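You operate a simulated robot arm through the tools that you are given. There is no shell and no other tool.

You are at the controls of a simulated two-armed robot. One attempt, no reset.

JOB
Pick up the white can marked "C503" from the tray of the tool trolley with one hand, pass it to the other hand and put it on the right end of trolley d. Set down upright: white can.

Only the result counts: the job must be done as asked and must still hold three seconds after the hand-in. Knocking over, shifting, dropping, spilling or breaking anything else fails it.

ROBOT AND FRAMES
Two 7-joint arms with two-finger parallel grippers on one trunk, on a base that moves. Base frame: it is fixed to the floor where the robot stands at the start and does not move with it; the origin is under the middle of the robot, x ahead of it, y to its left, z up. Lengths are in mm, angles in degrees, forces in N, time in s.
The left shoulder is at the start at [62, 197, 1129], the right one opposite. With the tool pointing down near the work surface each hand reaches from about 280 to 720 mm from the robot's upright axis, wherever it stands, measured 20 degrees to its own side. Places, roughly: right end of trolley d [100, -3100, 600]; white can [1750, 1250, 1000]. Payload 1.57 kg a hand.
The TCP of each hand is the grasp point between the finger pads, 30 mm short of the fingertips. In the tool frame z runs along the fingers and y along their closing line. The gripper opens to 110 mm. The fingers are 24 mm wide and 12 mm thick; the gripper's body (48 by 112 mm) begins 78 mm behind the TCP.
Orientation is that of the tool frame in the base frame, as a unit quaternion [w, x, y, z]. With the fingers straight down and closing along the base's y, the tool's x points along the base's -x, its y along +y and its z along -z.

CONTROLS
- The arms move only by the tool nudge_tool. It takes "left_rows", "right_rows" or both (then of equal length, played together; a hand with none holds still); each is a list of rows, each a list of 7 numbers: the shift along the tool's x, y, z in m, then the turn, a rotation vector about the tool's x, y, z in degrees, then the closure, from 0 (fully open) to 1 (shut). In form: [[tx, ty, tz, ax, ay, az, grip], ...]. A call has 1 to 20 rows; each row is the pose to reach, as a shift and turn from the pose commanded when the call began, along the tool's axes at that moment. A row lasts 0.2 s, in which the tool goes at most 50 mm and 8.6 degrees; a call with a longer step from one row to the next is refused whole, and so is a gripper value outside its range. Where a pose cannot be reached the arm comes as near as it can. A force on the tool above 40 N (or 10 N above the force at the start of the call, whichever is more), or a blocked arm, ends the call early, and 0.2 s more pass. The fingers move at their own pace (about 72 mm/s each) and stop on an object; they squeeze with about 28 N. The grip force told is the motor's: it shows also when the fingers shut on nothing. Time passes only in rows, and 0.2 s behind the last, so rows that repeat a pose let the fingers close. It gives the time, the measured TCP pose, the force on the tool (base axes), the opening and the grip force at its end, in the units of the frame above (readings bear some noise), with the torque about the TCP (base axes, N m) and any sound that the robot's microphone picked up.
- Cameras (640 x 400 px; columns grow to the right, rows downward): "scene" is now at [112.7, -14.4, 1719.1]; the picture's right is [-0.17, -0.99, 0.00], its down [-0.71, 0.12, -0.70] and it looks along [0.69, -0.12, -0.72] (base axes); focal length 254 px, centre (320, 200). "left" rides on the left gripper at [70, -16, -141] in its tool frame; the picture's right is [0.23, 0.97, 0.00], its down [-0.85, 0.20, -0.48] and it looks along [-0.47, 0.11, 0.88] (tool axes); focal length 222 px, centre (320, 200). "right" rides on the right gripper at [70, 16, -141] in its tool frame; the picture's right is [-0.23, 0.97, 0.00], its down [-0.85, -0.20, -0.48] and it looks along [-0.47, -0.11, 0.88] (tool axes); focal length 222 px, centre (320, 200). There is no depth. A picture from a camera that has moved, and an enlarged one, comes with that camera's place and axes in the base frame and with its lens.
- capture(camera): a new picture of that camera. The clock stands still meanwhile.
- lift_body(by): slides the trunk up (or, below 0, down) by that many mm; the arms and the scene camera ride with it, the base frame stays. It gives what a move gives, with no picture.
- base_move(legs): drives the robot by 1 to 6 legs, each [ahead, left, turn to the left] in mm, mm and degrees, along the robot's own axes; the way and the turn of a leg run together, so that a leg with both is an arc; at most 1500 mm and 180 degrees a leg. The arms and the cameras ride along, it lands a little off, and it stops where it bumps. It gives what a move gives.
- head_to(pan, tilt): turns the head with the scene camera to pan (to the left, within 86 degrees either way) and tilt (down, from -29 to 69), counted from straight ahead of the robot. It gives what a move gives.
- zoom(camera, box): a new picture of the part [left, top, right, bottom] of that camera's present view, enlarged. The clock stands still meanwhile.
- close_job(): hands the job in; it is judged then, once.

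Places have to be worked out from the pictures, the camera data and where the tool is seen. Open the grippers and draw the arms clear of the work before you hand the job in, unless the task says otherwise.

The tools are called after "Emit:" as name(argument=value, ...) on one line, values as JSON. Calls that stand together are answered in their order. nudge_tool: Moves the arms, as the interface text tells. Its arguments: {"type":"object","properties":{"left_rows":{"type":"array","items":{"type":"array","items":{"type":"number"}}},"right_rows":{"type":"array","items":{"type":"array","items":{"type":"number"}}}},"required":[]} The other tools are called the same way: lift_body (by) moves the trunk up or down; base_move (legs) drives the base; head_to (pan, tilt) turns the head that bears the scene camera; capture (camera) takes a picture; zoom (camera, box) takes an enlarged picture of a part of a camera's view; close_job () hands the job in.

At the start:

```text
time_s: 0.0
left_tool_pos: [571.1, 185.5, 1133.4]
left_orientation: [-0.001, 0.001, 1.0, 0.0]
left_contact_force: [0.0, 0.4, 0.9]
left_ft_torque: [0.02, 0.04, -0.04]
left_finger_gap: 109.9
left_finger_force: 0.1
right_tool_pos: [357.3, -129.9, 1145.6]
right_orientation: [-0.001, -0.001, 1.0, 0.0]
right_contact_force: [0.0, -0.2, 0.7]
right_ft_torque: [-0.04, 0.0, 0.01]
right_finger_gap: 109.7
right_finger_force: 0.1
trunk travel left (down, up): [-725.0, 265.0]
robot x, y, heading: [1.3, -2.6, 0.1]
head pan, tilt (commanded): [-9.6, 45.8]
```

scene: 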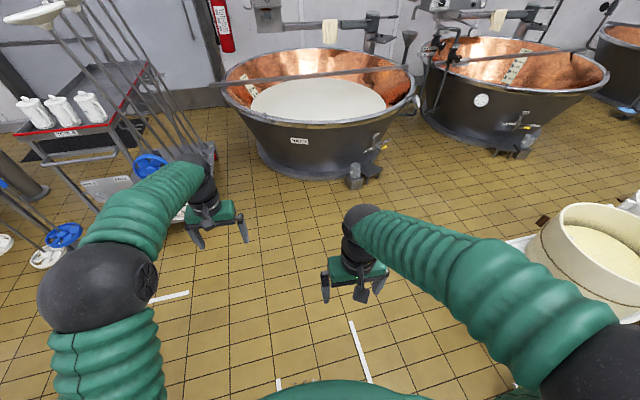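
right: 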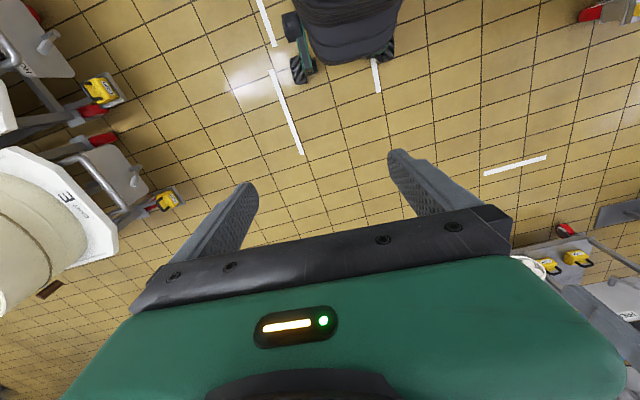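
left: 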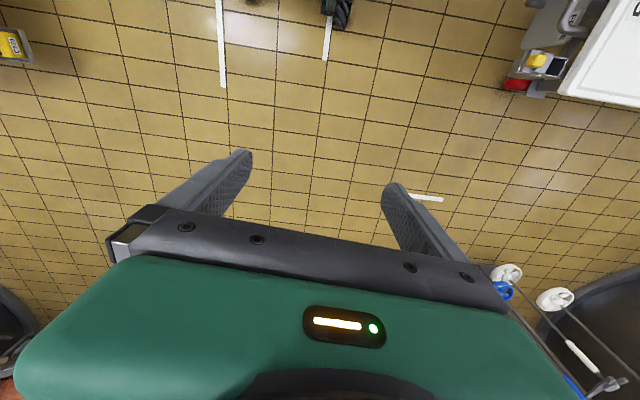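

The scene camera shows a red-edged tray with white items at the upper left, likely the tool trolley. I turn the head towards [1750, 1250] to view it better.

Emit:
head_to(pan=36, tilt=22)

Emit:
capture(camera="scene")

```text
time_s: 1.1
left_tool_pos: [568.8, 186.1, 1135.5]
left_orientation: [0.0, 0.0, 1.0, 0.001]
left_contact_force: [0.0, 0.1, -0.6]
left_ft_torque: [-0.01, 0.02, 0.02]
left_finger_gap: 109.7
left_finger_force: 0.0
right_tool_pos: [357.1, -129.2, 1146.7]
right_orientation: [0.0, 0.0, 1.0, 0.001]
right_contact_force: [-0.1, 0.0, 0.4]
right_ft_torque: [-0.01, -0.01, 0.04]
right_finger_gap: 110.2
right_finger_force: 0.0
trunk travel left (down, up): [-725.0, 265.0]
robot x, y, heading: [-0.0, -1.4, 0.0]
head pan, tilt (commanded): [36.0, 22.0]
```

```text
taken
camera scene: at [108.4, 53.6, 1755.6], right [0.59, -0.81, 0.0], down [-0.31, -0.22, -0.93], along [0.75, 0.54, -0.38], focal length 254 px, centre (320, 200)
```

scene: 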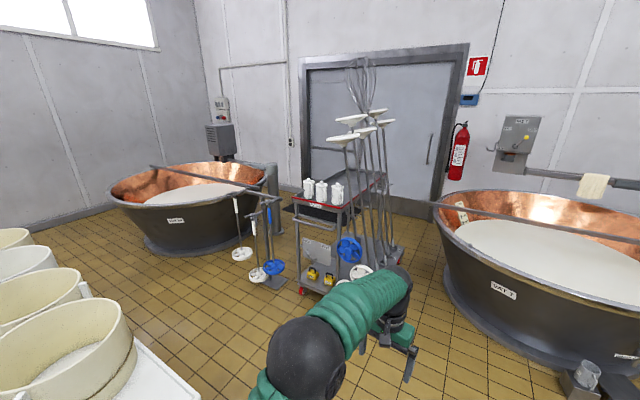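

The tool trolley with three white cans on its upper tray is around the picture's middle. I zoom in on it.

Emit:
zoom(camera="scene", box=[280, 160, 400, 235])

Emit:
zoom(camera="scene", box=[220, 170, 420, 300])

```text
5.33 times, centred on (340, 198) of scene
camera zoom: at [108.4, 53.6, 1755.6], right [0.59, -0.81, 0.0], down [-0.31, -0.22, -0.93], along [0.75, 0.54, -0.38], focal length 1353 px, centre (213, 213)
```

zoom: 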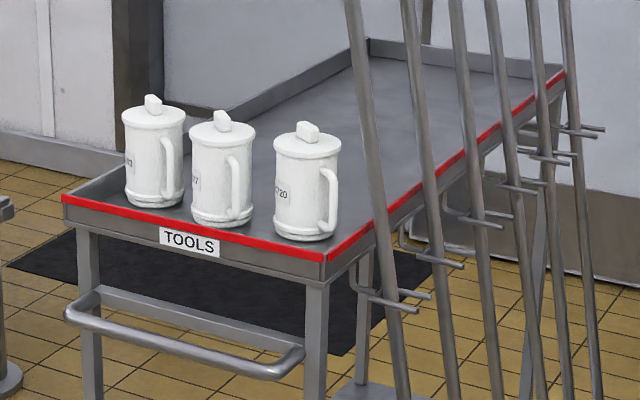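

```text
3.08 times, centred on (320, 235) of scene
camera zoom: at [108.4, 53.6, 1755.6], right [0.59, -0.81, 0.0], down [-0.31, -0.22, -0.93], along [0.75, 0.54, -0.38], focal length 781 px, centre (320, 92)
```

zoom: 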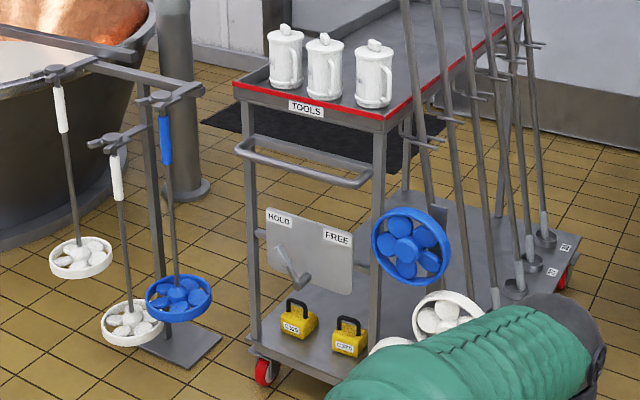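

Three lidded cans stand near the tray's front edge, at roughly y 1070, 1210 and 1350 and x about 1745. Their labels aren't legible from here. I look towards trolley d on the robot's right before driving.

Emit:
head_to(pan=-86, tilt=20)

Emit:
capture(camera="scene")

```text
time_s: 3.1
left_tool_pos: [568.9, 185.2, 1134.3]
left_orientation: [0.0, 0.0, 1.0, 0.0]
left_contact_force: [-0.1, 0.6, 0.0]
left_ft_torque: [-0.04, 0.0, -0.03]
left_finger_gap: 109.9
left_finger_force: 0.1
right_tool_pos: [357.1, -129.7, 1146.1]
right_orientation: [0.0, 0.0, 1.0, 0.001]
right_contact_force: [0.1, 0.4, 0.4]
right_ft_torque: [-0.02, 0.0, 0.02]
right_finger_gap: 110.1
right_finger_force: 0.0
trunk travel left (down, up): [-725.0, 265.0]
robot x, y, heading: [3.1, -2.4, 0.0]
head pan, tilt (commanded): [-85.9, 20.0]
```

```text
taken
camera scene: at [39.8, -93.9, 1759.1], right [-1.0, -0.07, 0.0], down [-0.03, 0.34, -0.94], along [0.07, -0.94, -0.34], focal length 254 px, centre (320, 200)
```

scene: 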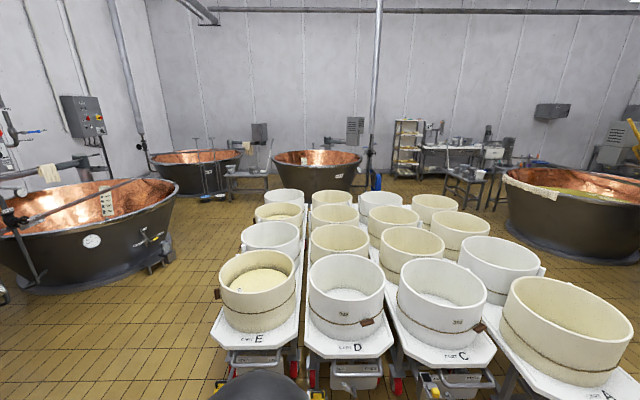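

Cart D is one of a row of long carts loaded with tubs, running away in -y. The target point [100, -3100, 600] is its far end. I zoom in to see it.

Emit:
zoom(camera="scene", box=[220, 170, 420, 295])

Emit:
zoom(camera="scene", box=[200, 260, 420, 400])

Emit:
zoom(camera="scene", box=[260, 160, 400, 248])

```text
3.20 times, centred on (320, 232) of scene
camera zoom: at [39.8, -93.9, 1759.1], right [-1.0, -0.07, 0.0], down [-0.03, 0.34, -0.94], along [0.07, -0.94, -0.34], focal length 812 px, centre (320, 96)
```

zoom: 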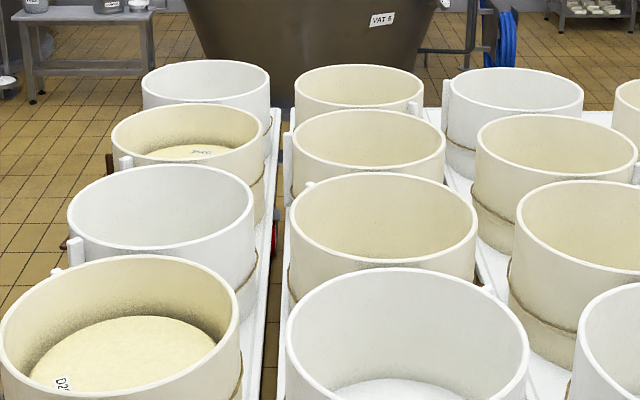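

```text
2.86 times, centred on (310, 330) of scene
camera zoom: at [39.8, -93.9, 1759.1], right [-1.0, -0.07, 0.0], down [-0.03, 0.34, -0.94], along [0.07, -0.94, -0.34], focal length 725 px, centre (349, -171)
```

zoom: 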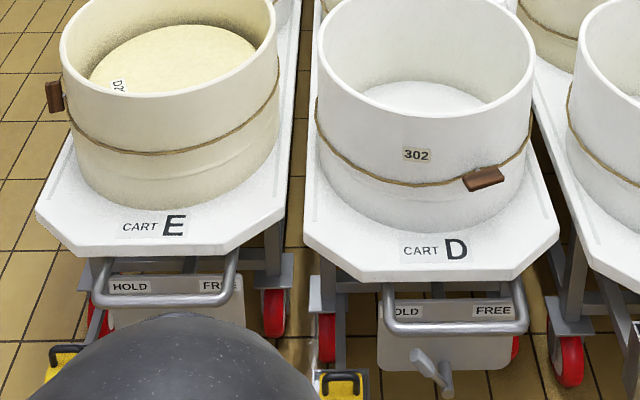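

```text
4.55 times, centred on (330, 204) of scene
camera zoom: at [39.8, -93.9, 1759.1], right [-1.0, -0.07, 0.0], down [-0.03, 0.34, -0.94], along [0.07, -0.94, -0.34], focal length 1153 px, centre (274, 182)
```

zoom: 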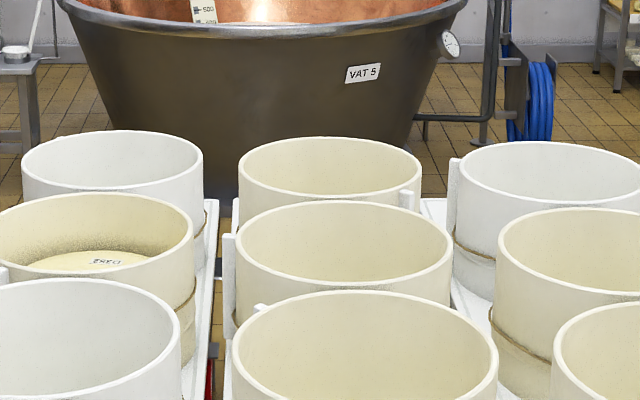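

Cart D runs along y, yawed a few degrees, and its far end lies near y -3100. I'll need to come round by the open lane on the +x side of cart E. First I check the floor towards the tool trolley for obstacles.

Emit:
head_to(pan=65, tilt=35)

Emit:
capture(camera="scene")

Emit:
head_to(pan=20, tilt=60)

Emit:
capture(camera="scene")

```text
time_s: 5.5
left_tool_pos: [568.6, 185.4, 1134.1]
left_orientation: [-0.001, 0.0, 1.0, 0.0]
left_contact_force: [0.2, 0.4, -0.4]
left_ft_torque: [-0.04, -0.01, 0.0]
left_finger_gap: 110.0
left_finger_force: 0.1
right_tool_pos: [355.8, -130.6, 1146.8]
right_orientation: [0.0, 0.0, 1.0, 0.0]
right_contact_force: [0.1, -0.2, 0.0]
right_ft_torque: [0.01, 0.01, 0.0]
right_finger_gap: 110.1
right_finger_force: 0.1
trunk travel left (down, up): [-725.0, 265.0]
robot x, y, heading: [-3.5, 2.2, -0.0]
head pan, tilt (commanded): [65.0, 35.0]
```

```text
taken
camera scene: at [70.4, 78.9, 1735.1], right [0.91, -0.42, 0.0], down [-0.24, -0.52, -0.82], along [0.35, 0.74, -0.57], focal length 254 px, centre (320, 200)
```

scene: 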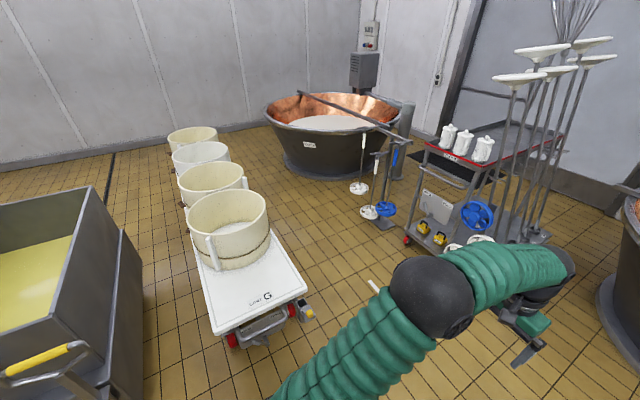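

```text
time_s: 6.6
left_tool_pos: [567.9, 186.6, 1133.2]
left_orientation: [-0.001, 0.001, 1.0, 0.0]
left_contact_force: [0.7, 0.0, -0.2]
left_ft_torque: [-0.01, 0.01, 0.0]
left_finger_gap: 110.0
left_finger_force: 0.0
right_tool_pos: [356.9, -130.0, 1148.0]
right_orientation: [-0.001, -0.001, 1.0, 0.0]
right_contact_force: [0.7, 0.1, -0.2]
right_ft_torque: [-0.03, 0.01, -0.02]
right_finger_gap: 110.2
right_finger_force: 0.1
trunk travel left (down, up): [-725.0, 265.0]
robot x, y, heading: [1.9, -0.1, 0.2]
head pan, tilt (commanded): [20.0, 60.0]
```

```text
taken
camera scene: at [95.7, 21.9, 1700.8], right [0.34, -0.94, 0.0], down [-0.81, -0.3, -0.5], along [0.47, 0.17, -0.87], focal length 254 px, centre (320, 200)
```

scene: 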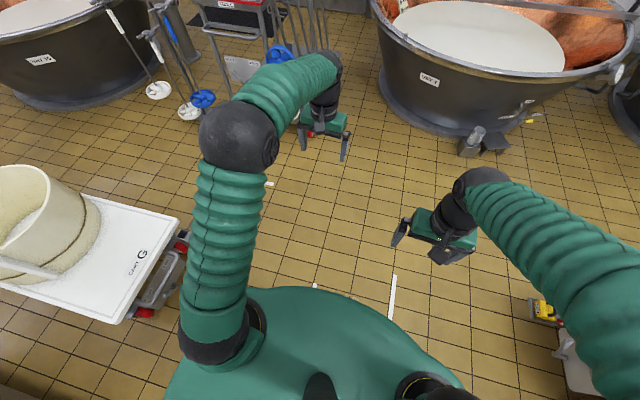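

The lane towards the tool trolley is clear: cart G's edge is at x ≤ 345 and the brush stand is near (1500, 1640). I drive to about (800, 1150), still 600 mm clear of the tray, and look at the labels.

Emit:
base_move(legs=[[800, 0, 0], [0, 1150, 0]])

Emit:
head_to(pan=5, tilt=38)

Emit:
capture(camera="scene")

```text
time_s: 16.4
left_tool_pos: [1348.5, 1357.3, 1134.0]
left_orientation: [0.001, -0.009, 1.0, 0.001]
left_contact_force: [0.2, 0.3, 0.0]
left_ft_torque: [0.01, -0.03, -0.02]
left_finger_gap: 109.8
left_finger_force: 0.0
right_tool_pos: [1142.7, 1036.4, 1147.3]
right_orientation: [0.0, -0.011, 1.0, 0.001]
right_contact_force: [-0.2, 0.6, 0.1]
right_ft_torque: [0.03, 0.02, 0.0]
right_finger_gap: 110.0
right_finger_force: 0.0
trunk travel left (down, up): [-725.0, 265.0]
robot x, y, heading: [783.3, 1162.7, 1.2]
head pan, tilt (commanded): [20.0, 60.0]
```

```text
time_s: 17.3
left_tool_pos: [1348.6, 1358.5, 1134.7]
left_orientation: [0.001, -0.01, 1.0, 0.0]
left_contact_force: [-0.3, 0.1, 0.4]
left_ft_torque: [-0.04, 0.02, 0.01]
left_finger_gap: 110.0
left_finger_force: 0.1
right_tool_pos: [1140.8, 1037.7, 1147.7]
right_orientation: [0.001, -0.01, 1.0, 0.0]
right_contact_force: [-0.4, -0.6, 0.5]
right_ft_torque: [0.06, 0.0, 0.0]
right_finger_gap: 110.0
right_finger_force: 0.0
trunk travel left (down, up): [-725.0, 265.0]
robot x, y, heading: [781.9, 1160.5, 1.0]
head pan, tilt (commanded): [5.0, 38.0]
```

```text
taken
camera scene: at [902.1, 1169.5, 1730.4], right [0.11, -0.99, 0.0], down [-0.61, -0.07, -0.79], along [0.78, 0.08, -0.62], focal length 254 px, centre (320, 200)
```

scene: 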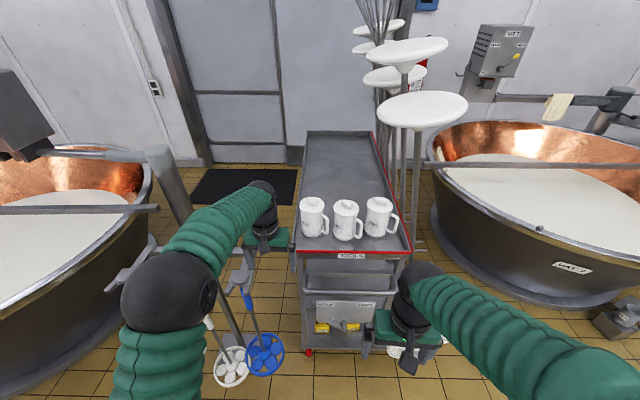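

Now I see the three cans from the front. I zoom in to read the labels.

Emit:
zoom(camera="scene", box=[285, 180, 415, 260])

Emit:
zoom(camera="scene", box=[295, 190, 345, 245])

Emit:
zoom(camera="scene", box=[325, 190, 400, 245])

```text
4.92 times, centred on (350, 220) of scene
camera zoom: at [902.1, 1169.5, 1730.4], right [0.11, -0.99, 0.0], down [-0.61, -0.07, -0.79], along [0.78, 0.08, -0.62], focal length 1249 px, centre (172, 102)
```

zoom: 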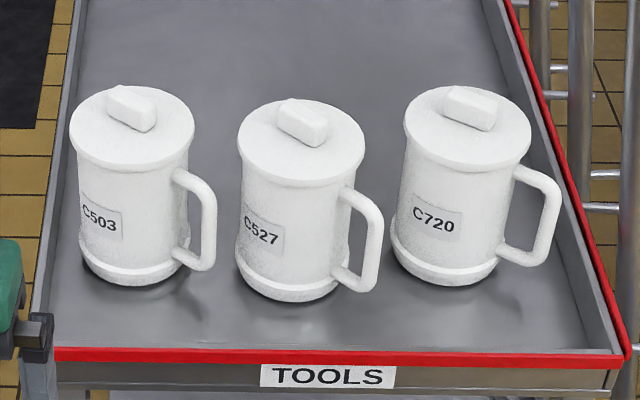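

```text
7.27 times, centred on (320, 218) of scene
camera zoom: at [902.1, 1169.5, 1730.4], right [0.11, -0.99, 0.0], down [-0.61, -0.07, -0.79], along [0.78, 0.08, -0.62], focal length 1845 px, centre (320, 73)
```

zoom: 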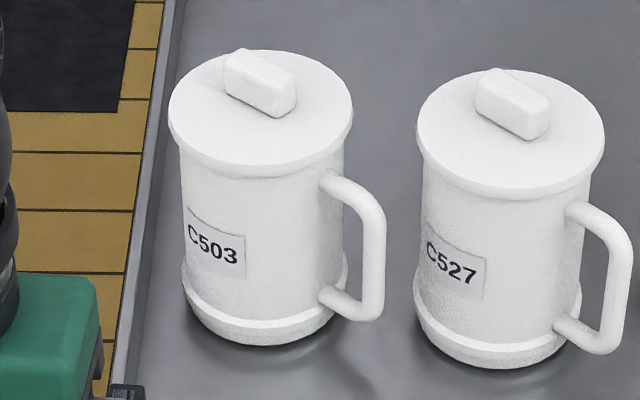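

```text
7.27 times, centred on (362, 218) of scene
camera zoom: at [902.1, 1169.5, 1730.4], right [0.11, -0.99, 0.0], down [-0.61, -0.07, -0.79], along [0.78, 0.08, -0.62], focal length 1845 px, centre (11, 73)
```

zoom: 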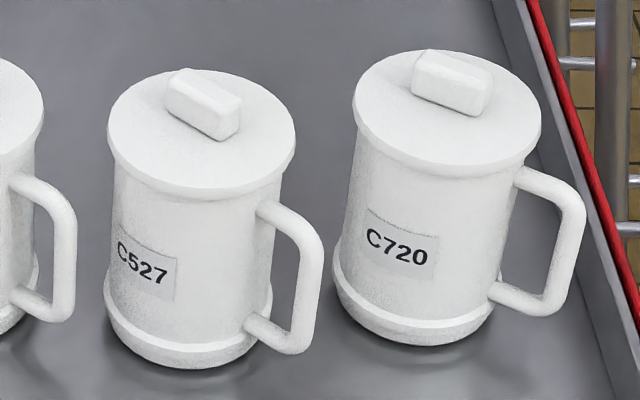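

The left can is C503. Triangulating the two views puts it at about (1636, 1278), with its base near z 997. It is roughly 130 mm tall plus the knob, the body is about 88 mm across and the lid about 96 mm. The handle points to azimuth ~245°, towards the front-right. I raise the trunk so the hands clear the cans, then close in.

Emit:
lift_body(by=170)

Emit:
base_move(legs=[[150, -70, -1]])

Emit:
head_to(pan=12, tilt=50)

Emit:
capture(camera="scene")

```text
time_s: 19.2
left_tool_pos: [1347.8, 1357.1, 1304.8]
left_orientation: [0.001, -0.009, 1.0, 0.0]
left_contact_force: [-0.3, -0.1, -0.1]
left_ft_torque: [0.01, 0.0, 0.02]
left_finger_gap: 109.9
left_finger_force: 0.1
right_tool_pos: [1142.9, 1039.2, 1317.7]
right_orientation: [0.0, -0.01, 1.0, 0.0]
right_contact_force: [0.2, -0.4, -0.2]
right_ft_torque: [-0.02, -0.02, -0.02]
right_finger_gap: 110.1
right_finger_force: 0.1
trunk travel left (down, up): [-895.0, 95.0]
robot x, y, heading: [783.4, 1160.6, 1.4]
head pan, tilt (commanded): [5.0, 38.0]
```

```text
time_s: 20.6
left_tool_pos: [1499.3, 1291.4, 1305.7]
left_orientation: [0.002, 0.0, 1.0, -0.005]
left_contact_force: [-0.1, 0.4, 0.4]
left_ft_torque: [-0.12, -0.01, 0.03]
left_finger_gap: 109.8
left_finger_force: 0.0
right_tool_pos: [1287.8, 976.7, 1319.6]
right_orientation: [0.003, -0.001, 1.0, -0.003]
right_contact_force: [-1.5, 0.6, -0.4]
right_ft_torque: [-0.09, 0.0, 0.03]
right_finger_gap: 110.0
right_finger_force: 0.1
trunk travel left (down, up): [-895.0, 95.0]
robot x, y, heading: [935.7, 1099.4, -0.0]
head pan, tilt (commanded): [5.0, 38.0]
```

```text
time_s: 21.4
left_tool_pos: [1500.9, 1284.0, 1304.1]
left_orientation: [0.002, 0.0, 1.0, -0.001]
left_contact_force: [0.3, 0.6, 1.5]
left_ft_torque: [-0.02, 0.0, 0.02]
left_finger_gap: 110.0
left_finger_force: 0.0
right_tool_pos: [1290.1, 969.1, 1318.7]
right_orientation: [0.002, -0.001, 1.0, -0.001]
right_contact_force: [0.1, -0.2, 1.1]
right_ft_torque: [0.01, 0.01, 0.0]
right_finger_gap: 109.8
right_finger_force: 0.1
trunk travel left (down, up): [-895.0, 95.0]
robot x, y, heading: [933.6, 1093.6, -0.2]
head pan, tilt (commanded): [12.0, 50.0]
```

```text
taken
camera scene: at [1041.0, 1115.2, 1883.5], right [0.21, -0.98, 0.0], down [-0.75, -0.16, -0.64], along [0.63, 0.13, -0.77], focal length 254 px, centre (320, 200)
```

scene: 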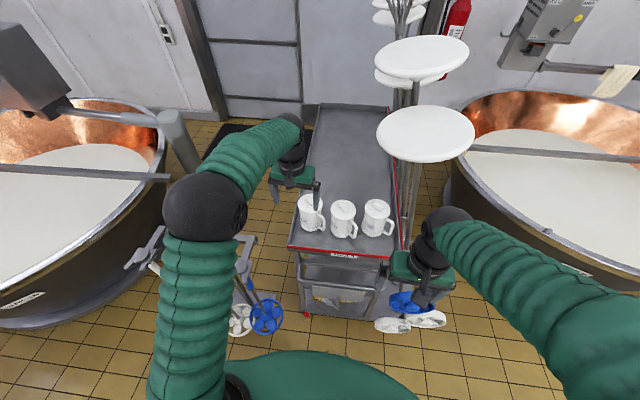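

The robot is at (934, 1094) and the left hand is at (1500, 1284, 1304), above and in front of the can. I use the left wrist camera for a precise fix.

Emit:
capture(camera="left")

Emit:
zoom(camera="scene", box=[260, 170, 420, 270])

```text
taken
camera left: at [1430.9, 1270.1, 1446.6], right [-0.23, 0.97, 0.0], down [0.85, 0.2, 0.48], along [0.47, 0.11, -0.88], focal length 222 px, centre (320, 200)
```

left: 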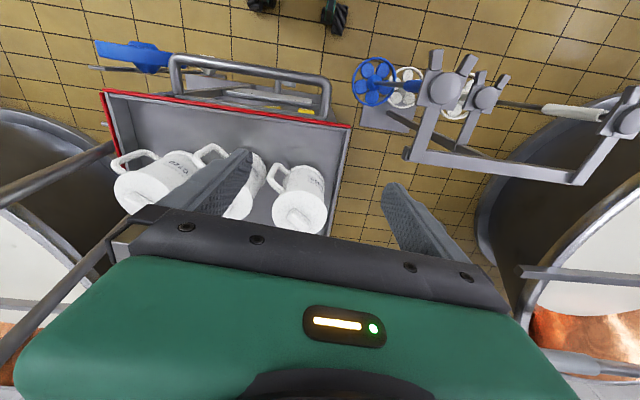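

```text
4.00 times, centred on (340, 220) of scene
camera zoom: at [1041.0, 1115.2, 1883.5], right [0.21, -0.98, 0.0], down [-0.75, -0.16, -0.64], along [0.63, 0.13, -0.77], focal length 1015 px, centre (240, 120)
```

zoom: 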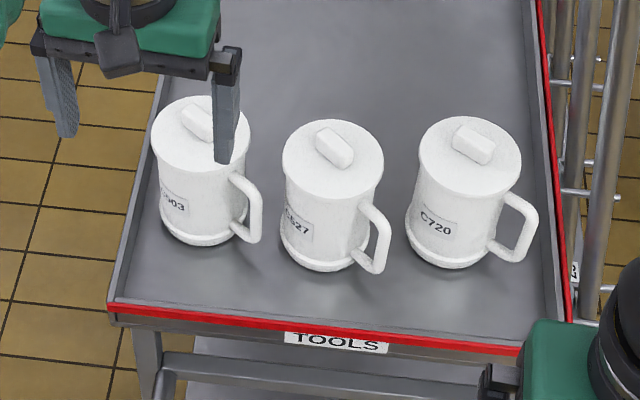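

The wrist camera and scene camera agree: the C503 lid centre is at about (1637, 1282, 1130) and the handle azimuth is about 250°. I drive 80 mm ahead so the can is well within the left hand's reach. The fingertips stay more than 120 mm above the knobs.

Emit:
base_move(legs=[[80, 0, 0]])

Emit:
nudge_tool(left_rows=[[0, 0, 0, 0, 0, 8, 0], [0, 0, 0, 0, 0, 16, 0], [0, 0, 0, 0, 0, 24, 0], [0, 0, 0, 0, 0, 32, 0], [0, 0, 0, 0, 0, 40, 0], [0, 0, 0, 0, 0, 48, 0], [0, 0, 0, 0, 0, 56, 0], [0, 0, 0, 0, 0, 64, 0], [0, 0, 0, 0, 0, 72, 0], [0, 0, 0, 0, 0, 80, 0], [0, 0, 0, 0, 0, 88, 0], [0, 0, 0, 0, 0, 96, 0], [0, 0, 0, 0, 0, 102, 0], [0, 0, 0, 0, 0, 102, 0]])

Emit:
capture(camera="scene")

Emit:
capture(camera="left")

```text
time_s: 22.4
left_tool_pos: [1567.9, 1285.6, 1312.2]
left_orientation: [0.007, 0.0, 1.0, 0.0]
left_contact_force: [-0.1, -0.4, -0.4]
left_ft_torque: [-0.02, -0.06, -0.02]
left_finger_gap: 109.9
left_finger_force: 0.0
right_tool_pos: [1354.5, 970.2, 1323.0]
right_orientation: [0.007, -0.001, 1.0, -0.002]
right_contact_force: [-1.0, 0.8, 0.5]
right_ft_torque: [-0.02, -0.03, 0.01]
right_finger_gap: 110.1
right_finger_force: 0.1
trunk travel left (down, up): [-895.0, 95.0]
robot x, y, heading: [1016.6, 1094.8, -0.2]
head pan, tilt (commanded): [12.0, 50.0]
```

```text
time_s: 25.4
left_tool_pos: [1581.9, 1283.1, 1305.9]
left_orientation: [0.001, 0.778, 0.629, 0.001]
left_contact_force: [-0.7, 0.1, 0.3]
left_ft_torque: [-0.05, 0.02, -0.03]
left_finger_gap: 109.9
left_finger_force: 0.1
right_tool_pos: [1369.7, 966.3, 1318.6]
right_orientation: [0.001, 0.0, 1.0, 0.0]
right_contact_force: [0.2, 0.0, 0.0]
right_ft_torque: [0.0, 0.0, 0.01]
right_finger_gap: 109.8
right_finger_force: 0.0
trunk travel left (down, up): [-895.0, 95.0]
robot x, y, heading: [1015.9, 1093.9, -0.0]
head pan, tilt (commanded): [12.0, 50.0]
```

```text
taken
camera scene: at [1124.0, 1110.9, 1883.4], right [0.21, -0.98, 0.0], down [-0.75, -0.16, -0.64], along [0.63, 0.13, -0.77], focal length 254 px, centre (320, 200)
```

scene: 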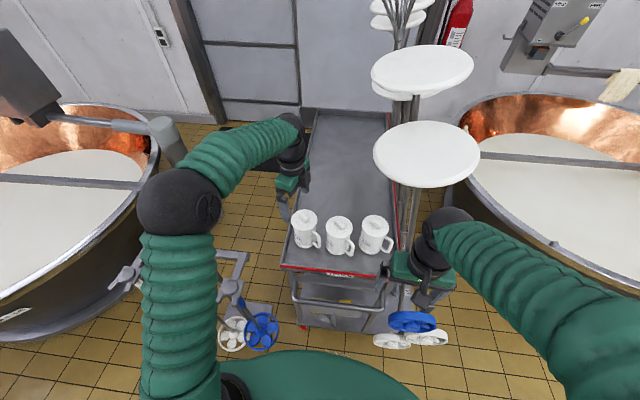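

```text
taken
camera left: at [1580.2, 1354.3, 1448.0], right [1.0, 0.02, 0.0], down [0.02, -0.88, 0.48], along [0.01, -0.48, -0.88], focal length 222 px, centre (320, 200)
```

left: 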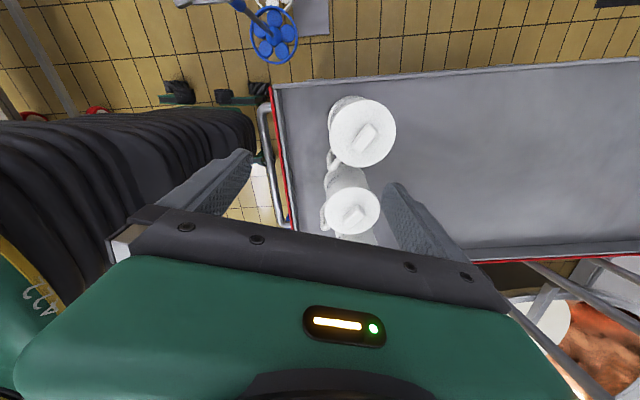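

The rotated pose is reached (tool x at azimuth ~78°, closing line close to base x). I zoom in with the wrist camera to fix the lid centre before moving over it.

Emit:
zoom(camera="left", box=[300, 80, 420, 155])

Emit:
zoom(camera="scene", box=[250, 180, 410, 280])

```text
5.33 times, centred on (360, 118) of left
camera zoom: at [1580.2, 1354.3, 1448.0], right [1.0, 0.02, 0.0], down [0.02, -0.88, 0.48], along [0.01, -0.48, -0.88], focal length 1185 px, centre (107, 640)
```

zoom: 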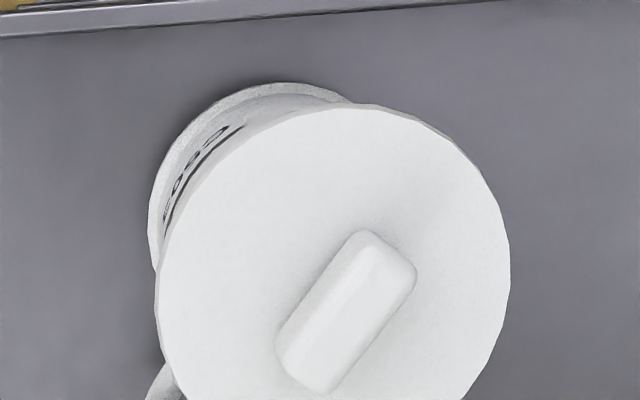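

```text
4.00 times, centred on (330, 230) of scene
camera zoom: at [1124.0, 1110.9, 1883.4], right [0.21, -0.98, 0.0], down [-0.75, -0.16, -0.64], along [0.63, 0.13, -0.77], focal length 1015 px, centre (280, 80)
```

zoom: 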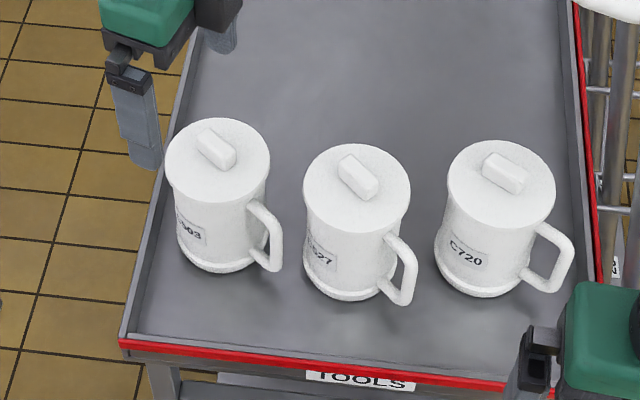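

The lid centre from the wrist view is about (1639, 1287), z ~1130. I move the open hand over it, stopping at TCP z 1230 so the fingertips stay about 50 mm above the knob, and check the alignment.

Emit:
nudge_tool(left_rows=[[0.005, 0.018, 0.025, 0, 0, 0, 0], [0.0105, 0.037, 0.05, 0, 0, 0, 0], [0.0158, 0.055, 0.076, 0, 0, 0, 0], [0.0158, 0.055, 0.076, 0, 0, 0, 0]])

Emit:
capture(camera="left")

Emit:
zoom(camera="scene", box=[240, 130, 400, 260])

```text
time_s: 26.4
left_tool_pos: [1639.4, 1286.1, 1232.3]
left_orientation: [0.0, 0.777, 0.63, 0.001]
left_contact_force: [0.2, -0.9, 0.3]
left_ft_torque: [-0.01, -0.04, -0.03]
left_finger_gap: 110.1
left_finger_force: 0.0
right_tool_pos: [1370.1, 966.1, 1318.2]
right_orientation: [0.001, -0.001, 1.0, 0.001]
right_contact_force: [-0.1, 0.2, -0.8]
right_ft_torque: [0.03, 0.0, 0.0]
right_finger_gap: 109.9
right_finger_force: 0.0
trunk travel left (down, up): [-895.0, 95.0]
robot x, y, heading: [1015.9, 1095.1, -0.1]
head pan, tilt (commanded): [12.0, 50.0]
```

```text
taken
camera left: at [1637.9, 1358.1, 1373.0], right [1.0, 0.02, 0.0], down [0.02, -0.88, 0.48], along [0.01, -0.48, -0.88], focal length 222 px, centre (320, 200)
```

left: 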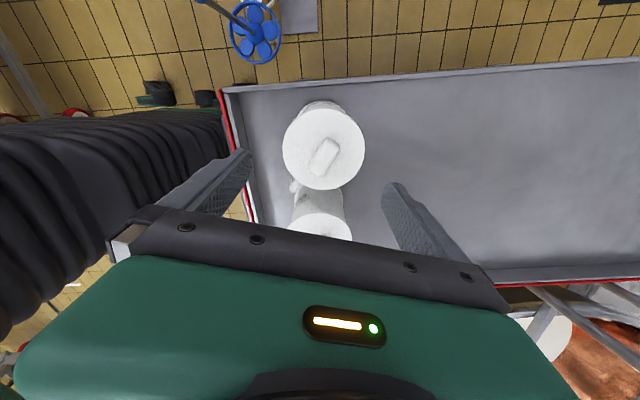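

```text
3.08 times, centred on (320, 195) of scene
camera zoom: at [1124.7, 1111.1, 1883.3], right [0.21, -0.98, 0.0], down [-0.75, -0.16, -0.64], along [0.63, 0.13, -0.77], focal length 781 px, centre (320, 215)
```

zoom: 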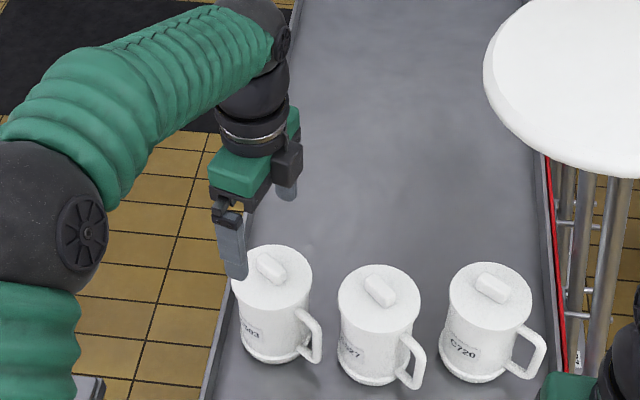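

The lid sits near the expected spot, possibly a few mm off. I zoom in to measure it exactly.

Emit:
zoom(camera="left", box=[240, 90, 420, 215])

```text
3.20 times, centred on (330, 152) of left
camera zoom: at [1637.9, 1358.1, 1373.0], right [1.0, 0.02, 0.0], down [0.02, -0.88, 0.48], along [0.01, -0.48, -0.88], focal length 711 px, centre (288, 352)
```

zoom: 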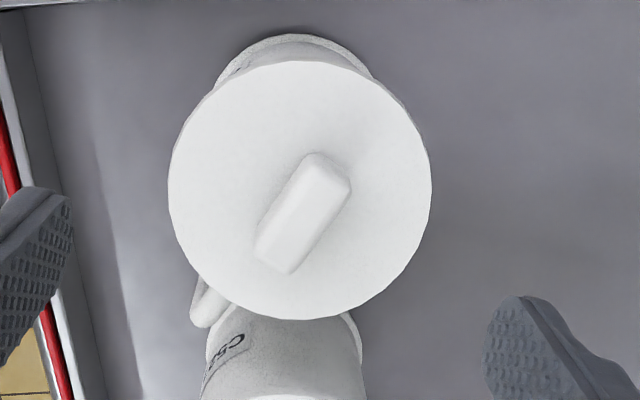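

The measured lid centre is about 4 mm in +x and 2 mm in +y from the TCP. I correct that and descend partway, to TCP z ~1158, with the fingertips just above the lid plane.

Emit:
nudge_tool(left_rows=[[0.0033, 0.0039, 0.0, 0, 0, 0, 0], [0.0033, 0.0039, 0.025, 0, 0, 0, 0], [0.0033, 0.0039, 0.05, 0, 0, 0, 0], [0.0033, 0.0039, 0.072, 0, 0, 0, 0], [0.0033, 0.0039, 0.072, 0, 0, 0, 0]])

Emit:
zoom(camera="left", box=[220, 60, 420, 200])

Emit:
zoom(camera="scene", box=[260, 160, 360, 260])

```text
time_s: 27.6
left_tool_pos: [1645.3, 1288.0, 1158.6]
left_orientation: [0.0, 0.776, 0.631, 0.0]
left_contact_force: [0.6, -0.3, 0.1]
left_ft_torque: [-0.01, -0.01, -0.01]
left_finger_gap: 110.0
left_finger_force: 0.1
right_tool_pos: [1369.4, 966.5, 1317.2]
right_orientation: [0.001, -0.001, 1.0, 0.001]
right_contact_force: [0.6, 0.3, -0.2]
right_ft_torque: [0.0, -0.03, 0.0]
right_finger_gap: 110.4
right_finger_force: 0.0
trunk travel left (down, up): [-895.0, 95.0]
robot x, y, heading: [1017.1, 1096.9, 0.1]
head pan, tilt (commanded): [12.0, 50.0]
```

```text
2.86 times, centred on (320, 130) of left
camera zoom: at [1644.0, 1359.6, 1299.7], right [1.0, 0.02, 0.0], down [0.02, -0.88, 0.48], along [0.01, -0.48, -0.88], focal length 635 px, centre (320, 400)
```

zoom: 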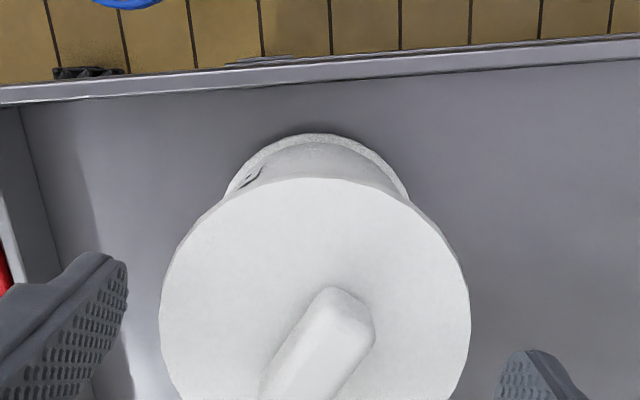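

```text
4.00 times, centred on (310, 210) of scene
camera zoom: at [1125.6, 1110.8, 1883.3], right [0.21, -0.98, 0.0], down [-0.75, -0.16, -0.64], along [0.63, 0.13, -0.77], focal length 1015 px, centre (360, 160)
```

zoom: 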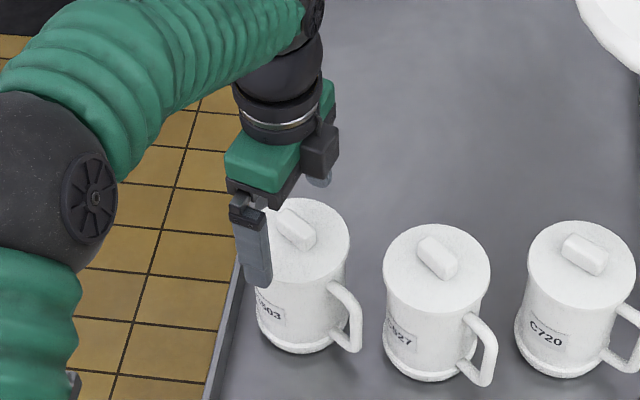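

The hand is centred on the lid within about 1 mm, and the lid top is near z 1127. I descend to TCP z ~1111, with fingers straddling front and back, and look again before closing.

Emit:
nudge_tool(left_rows=[[0, 0, 0.012, 0, 0, 0, 0], [0, 0, 0.024, 0, 0, 0, 0], [0, 0, 0.036, 0, 0, 0, 0], [0, 0, 0.047, 0, 0, 0, 0], [0, 0, 0.047, 0, 0, 0, 0]])

Emit:
capture(camera="left")

Emit:
zoom(camera="scene", box=[260, 160, 360, 260])

```text
time_s: 28.8
left_tool_pos: [1643.8, 1288.9, 1113.2]
left_orientation: [-0.001, 0.777, 0.63, 0.002]
left_contact_force: [0.9, -0.1, 1.5]
left_ft_torque: [-0.01, -0.02, 0.0]
left_finger_gap: 109.9
left_finger_force: 0.0
right_tool_pos: [1369.8, 967.0, 1317.0]
right_orientation: [0.001, -0.001, 1.0, 0.002]
right_contact_force: [0.3, -0.8, -0.7]
right_ft_torque: [-0.02, 0.01, 0.01]
right_finger_gap: 109.9
right_finger_force: 0.0
trunk travel left (down, up): [-895.0, 95.0]
robot x, y, heading: [1016.0, 1095.3, 0.1]
head pan, tilt (commanded): [12.0, 50.0]
```

```text
taken
camera left: at [1642.5, 1361.0, 1253.4], right [1.0, 0.02, 0.0], down [0.02, -0.88, 0.48], along [0.01, -0.48, -0.88], focal length 222 px, centre (320, 200)
```

left: 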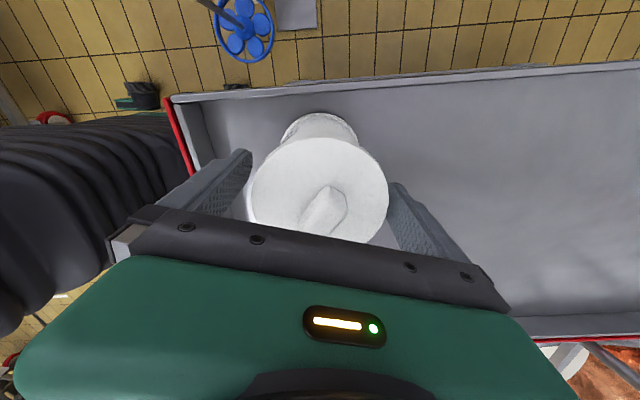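

```text
4.00 times, centred on (310, 210) of scene
camera zoom: at [1125.6, 1110.9, 1883.3], right [0.21, -0.98, 0.0], down [-0.75, -0.16, -0.64], along [0.63, 0.13, -0.77], focal length 1015 px, centre (360, 160)
```

zoom: 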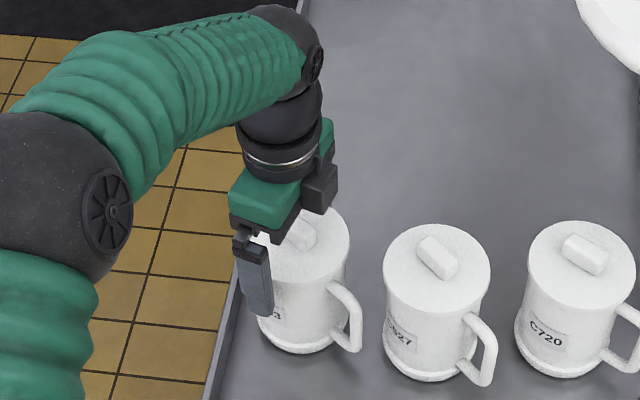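

The fingers straddle the can with clearance on both sides and there is no contact force. I close the left gripper.

Emit:
nudge_tool(left_rows=[[0, 0, 0, 0, 0, 0, 1], [0, 0, 0, 0, 0, 0, 1], [0, 0, 0, 0, 0, 0, 1], [0, 0, 0, 0, 0, 0, 1]])

Emit:
zoom(camera="scene", box=[260, 160, 360, 260])

```text
time_s: 29.8
left_tool_pos: [1644.4, 1287.8, 1113.5]
left_orientation: [0.001, 0.777, 0.63, 0.001]
left_contact_force: [2.5, 0.3, 2.0]
left_ft_torque: [-0.03, 0.0, 0.02]
left_finger_gap: 93.6
left_finger_force: 28.1
right_tool_pos: [1370.0, 965.8, 1318.5]
right_orientation: [0.001, -0.001, 1.0, 0.001]
right_contact_force: [0.0, 0.9, -0.4]
right_ft_torque: [0.02, 0.03, -0.02]
right_finger_gap: 110.2
right_finger_force: 0.1
trunk travel left (down, up): [-895.0, 95.0]
robot x, y, heading: [1011.3, 1095.9, 0.1]
head pan, tilt (commanded): [12.0, 50.0]
```

```text
4.00 times, centred on (310, 210) of scene
camera zoom: at [1125.3, 1110.7, 1883.3], right [0.21, -0.98, 0.0], down [-0.75, -0.16, -0.64], along [0.63, 0.13, -0.77], focal length 1015 px, centre (360, 160)
```

zoom: 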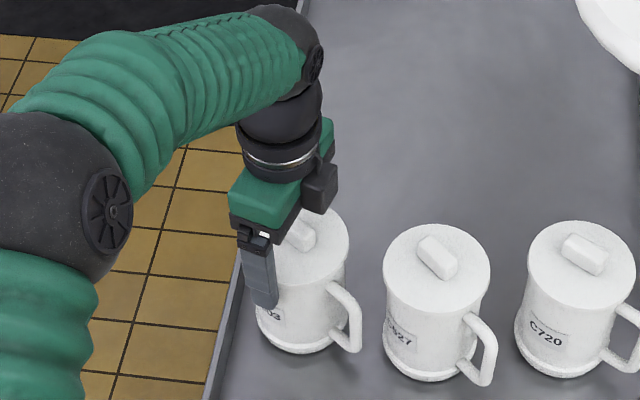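

The gripper holds at a 93.6 mm gap with 28 N, so it is on the lid rim. I lift only 10 mm as a test, to see whether the whole can comes up with it.

Emit:
nudge_tool(left_rows=[[0, 0, -0.003, 0, 0, 0, 1], [0, 0, -0.006, 0, 0, 0, 1], [0, 0, -0.01, 0, 0, 0, 1], [0, 0, -0.01, 0, 0, 0, 1]])

Emit:
zoom(camera="scene", box=[260, 160, 360, 260])

Emit:
zoom(camera="left", box=[220, 80, 420, 240])

```text
time_s: 30.8
left_tool_pos: [1644.3, 1290.3, 1122.4]
left_orientation: [0.0, 0.777, 0.629, 0.001]
left_contact_force: [0.4, -0.2, 5.1]
left_ft_torque: [-0.01, -0.14, 0.0]
left_finger_gap: 93.3
left_finger_force: 27.4
right_tool_pos: [1370.3, 966.4, 1318.4]
right_orientation: [0.002, -0.002, 1.0, 0.0]
right_contact_force: [-0.1, 0.1, -0.1]
right_ft_torque: [-0.02, -0.02, 0.03]
right_finger_gap: 110.1
right_finger_force: 0.1
trunk travel left (down, up): [-895.0, 95.0]
robot x, y, heading: [1013.6, 1095.6, -0.3]
head pan, tilt (commanded): [12.0, 50.0]
```

```text
4.00 times, centred on (310, 210) of scene
camera zoom: at [1125.3, 1110.9, 1883.3], right [0.21, -0.98, 0.0], down [-0.75, -0.16, -0.64], along [0.63, 0.13, -0.77], focal length 1015 px, centre (360, 160)
```

zoom: 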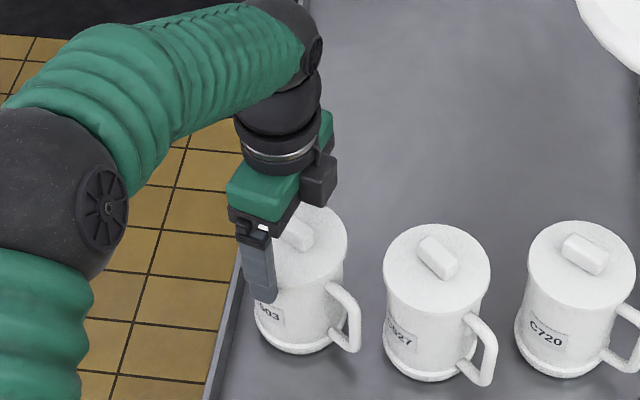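

```text
2.50 times, centred on (320, 160) of left
camera zoom: at [1642.7, 1361.5, 1263.0], right [1.0, 0.02, 0.0], down [0.02, -0.88, 0.48], along [0.01, -0.48, -0.88], focal length 555 px, centre (320, 300)
```

zoom: 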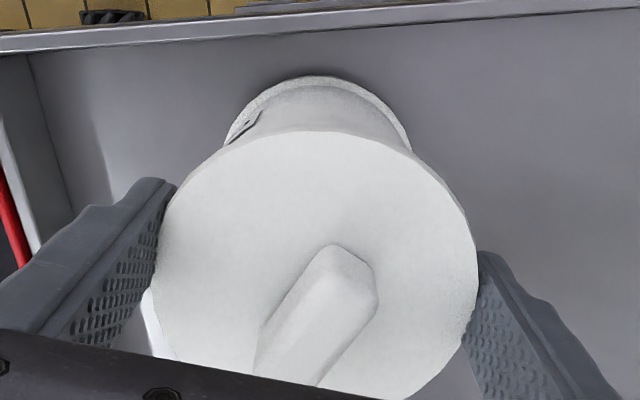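

The pictures suggest the lid may have stayed near z 1127 while the hand rose 9 mm. I zoom in closer to see whether the can lifted or the fingers slipped.

Emit:
zoom(camera="scene", box=[290, 195, 360, 255])

Emit:
capture(camera="left")

```text
6.67 times, centred on (325, 225) of scene
camera zoom: at [1125.3, 1110.9, 1883.3], right [0.21, -0.98, 0.0], down [-0.75, -0.16, -0.64], along [0.63, 0.13, -0.77], focal length 1691 px, centre (287, 33)
```

zoom: 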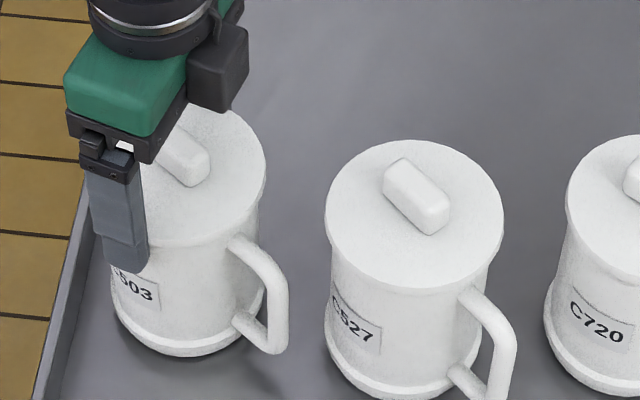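

```text
taken
camera left: at [1642.7, 1361.5, 1263.0], right [1.0, 0.02, 0.0], down [0.02, -0.88, 0.48], along [0.01, -0.48, -0.88], focal length 222 px, centre (320, 200)
```

left: 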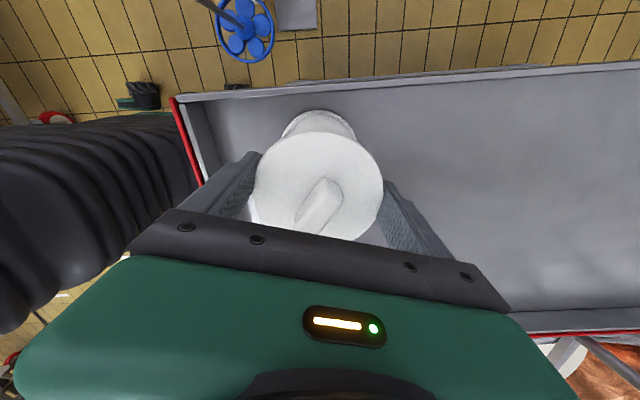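

The evidence is that the fingers slipped up the lid rim while the can stayed put. I open, go deeper to TCP z ~1084 so the pads reach the body below the lid, and close again. The palm should still clear the knob by about 15 mm.

Emit:
nudge_tool(left_rows=[[0, 0, 0, 0, 0, 0, 0], [0, 0, 0, 0, 0, 0, 0], [0, 0, 0, 0, 0, 0, 0]])

Emit:
zoom(camera="left", box=[200, 80, 440, 230])

Emit:
zoom(camera="scene", box=[290, 195, 360, 255])

```text
time_s: 31.6
left_tool_pos: [1645.0, 1290.6, 1121.8]
left_orientation: [0.001, 0.777, 0.63, 0.0]
left_contact_force: [-0.1, 0.3, 0.4]
left_ft_torque: [0.01, 0.0, -0.01]
left_finger_gap: 109.8
left_finger_force: 0.0
right_tool_pos: [1371.2, 965.9, 1317.1]
right_orientation: [0.001, 0.0, 1.0, 0.001]
right_contact_force: [-0.3, -0.3, 0.7]
right_ft_torque: [0.0, 0.0, -0.03]
right_finger_gap: 109.9
right_finger_force: 0.0
trunk travel left (down, up): [-895.0, 95.0]
robot x, y, heading: [1015.0, 1098.2, -0.1]
head pan, tilt (commanded): [12.0, 50.0]
```

```text
2.67 times, centred on (320, 155) of left
camera zoom: at [1642.6, 1361.5, 1262.7], right [1.0, 0.02, 0.0], down [0.02, -0.88, 0.48], along [0.01, -0.48, -0.88], focal length 592 px, centre (320, 320)
```

zoom: 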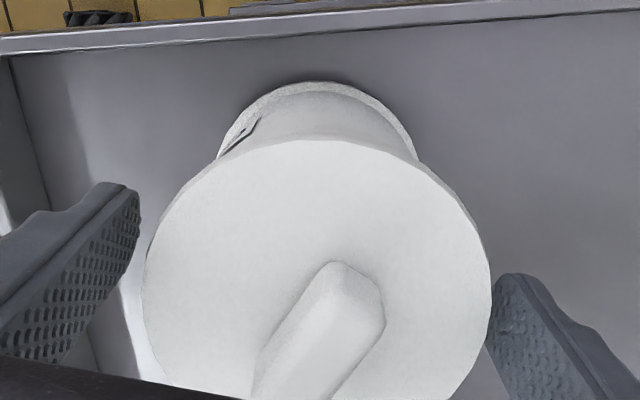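

```text
6.67 times, centred on (325, 225) of scene
camera zoom: at [1125.3, 1110.9, 1883.3], right [0.21, -0.98, 0.0], down [-0.75, -0.16, -0.64], along [0.63, 0.13, -0.77], focal length 1691 px, centre (287, 33)
```

zoom: 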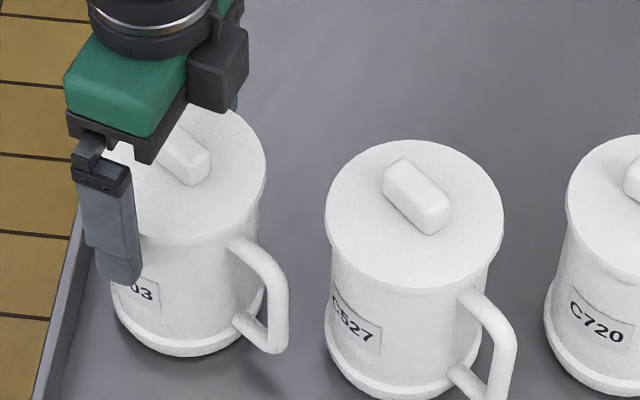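

After opening, the can is exactly where it was, so nothing shifted. Now I descend to TCP z ~1084 and close deeper on the body.

Emit:
nudge_tool(left_rows=[[-0.002, 0, 0.01, 0, 0, 0, 0], [-0.002, 0, 0.02, 0, 0, 0, 0], [-0.002, 0, 0.03, 0, 0, 0, 0], [-0.002, 0, 0.038, 0, 0, 0, 0], [-0.002, 0, 0.038, 0, 0, 0, 0], [-0.002, 0, 0.038, 0, 0, 0, 1], [-0.002, 0, 0.038, 0, 0, 0, 1], [-0.002, 0, 0.038, 0, 0, 0, 1], [-0.002, 0, 0.038, 0, 0, 0, 1]])

Emit:
zoom(camera="scene", box=[290, 195, 360, 255])

Emit:
zoom(camera="left", box=[200, 80, 440, 230])

```text
time_s: 33.6
left_tool_pos: [1645.4, 1287.1, 1084.3]
left_orientation: [0.001, 0.777, 0.63, 0.001]
left_contact_force: [1.2, 0.0, -1.0]
left_ft_torque: [0.02, -0.04, 0.0]
left_finger_gap: 93.5
left_finger_force: 28.4
right_tool_pos: [1370.3, 966.3, 1318.3]
right_orientation: [0.001, -0.001, 1.0, 0.001]
right_contact_force: [-0.3, -0.2, 0.1]
right_ft_torque: [-0.01, 0.0, 0.03]
right_finger_gap: 110.0
right_finger_force: 0.0
trunk travel left (down, up): [-895.0, 95.0]
robot x, y, heading: [1012.7, 1090.3, -0.0]
head pan, tilt (commanded): [12.0, 50.0]
```

```text
6.67 times, centred on (325, 225) of scene
camera zoom: at [1125.4, 1110.9, 1883.3], right [0.21, -0.98, 0.0], down [-0.75, -0.16, -0.64], along [0.63, 0.13, -0.77], focal length 1691 px, centre (287, 33)
```

zoom: 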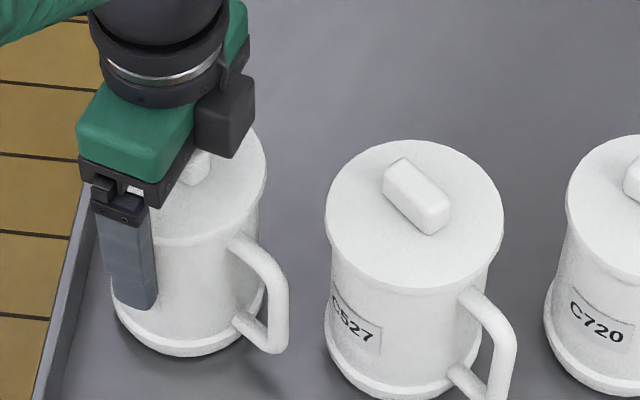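

```text
2.67 times, centred on (320, 155) of left
camera zoom: at [1642.7, 1359.0, 1225.0], right [1.0, 0.02, 0.0], down [0.02, -0.88, 0.48], along [0.01, -0.48, -0.88], focal length 592 px, centre (320, 320)
```

zoom: 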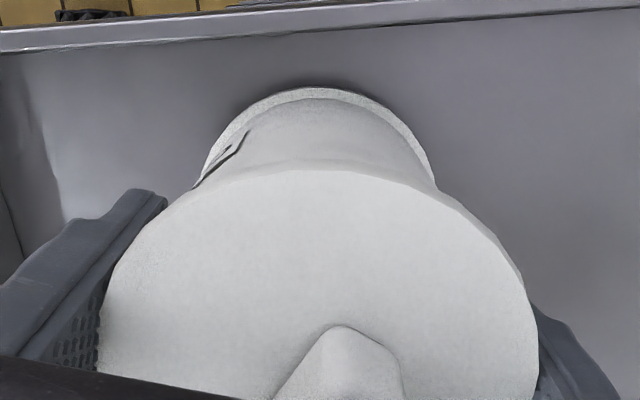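

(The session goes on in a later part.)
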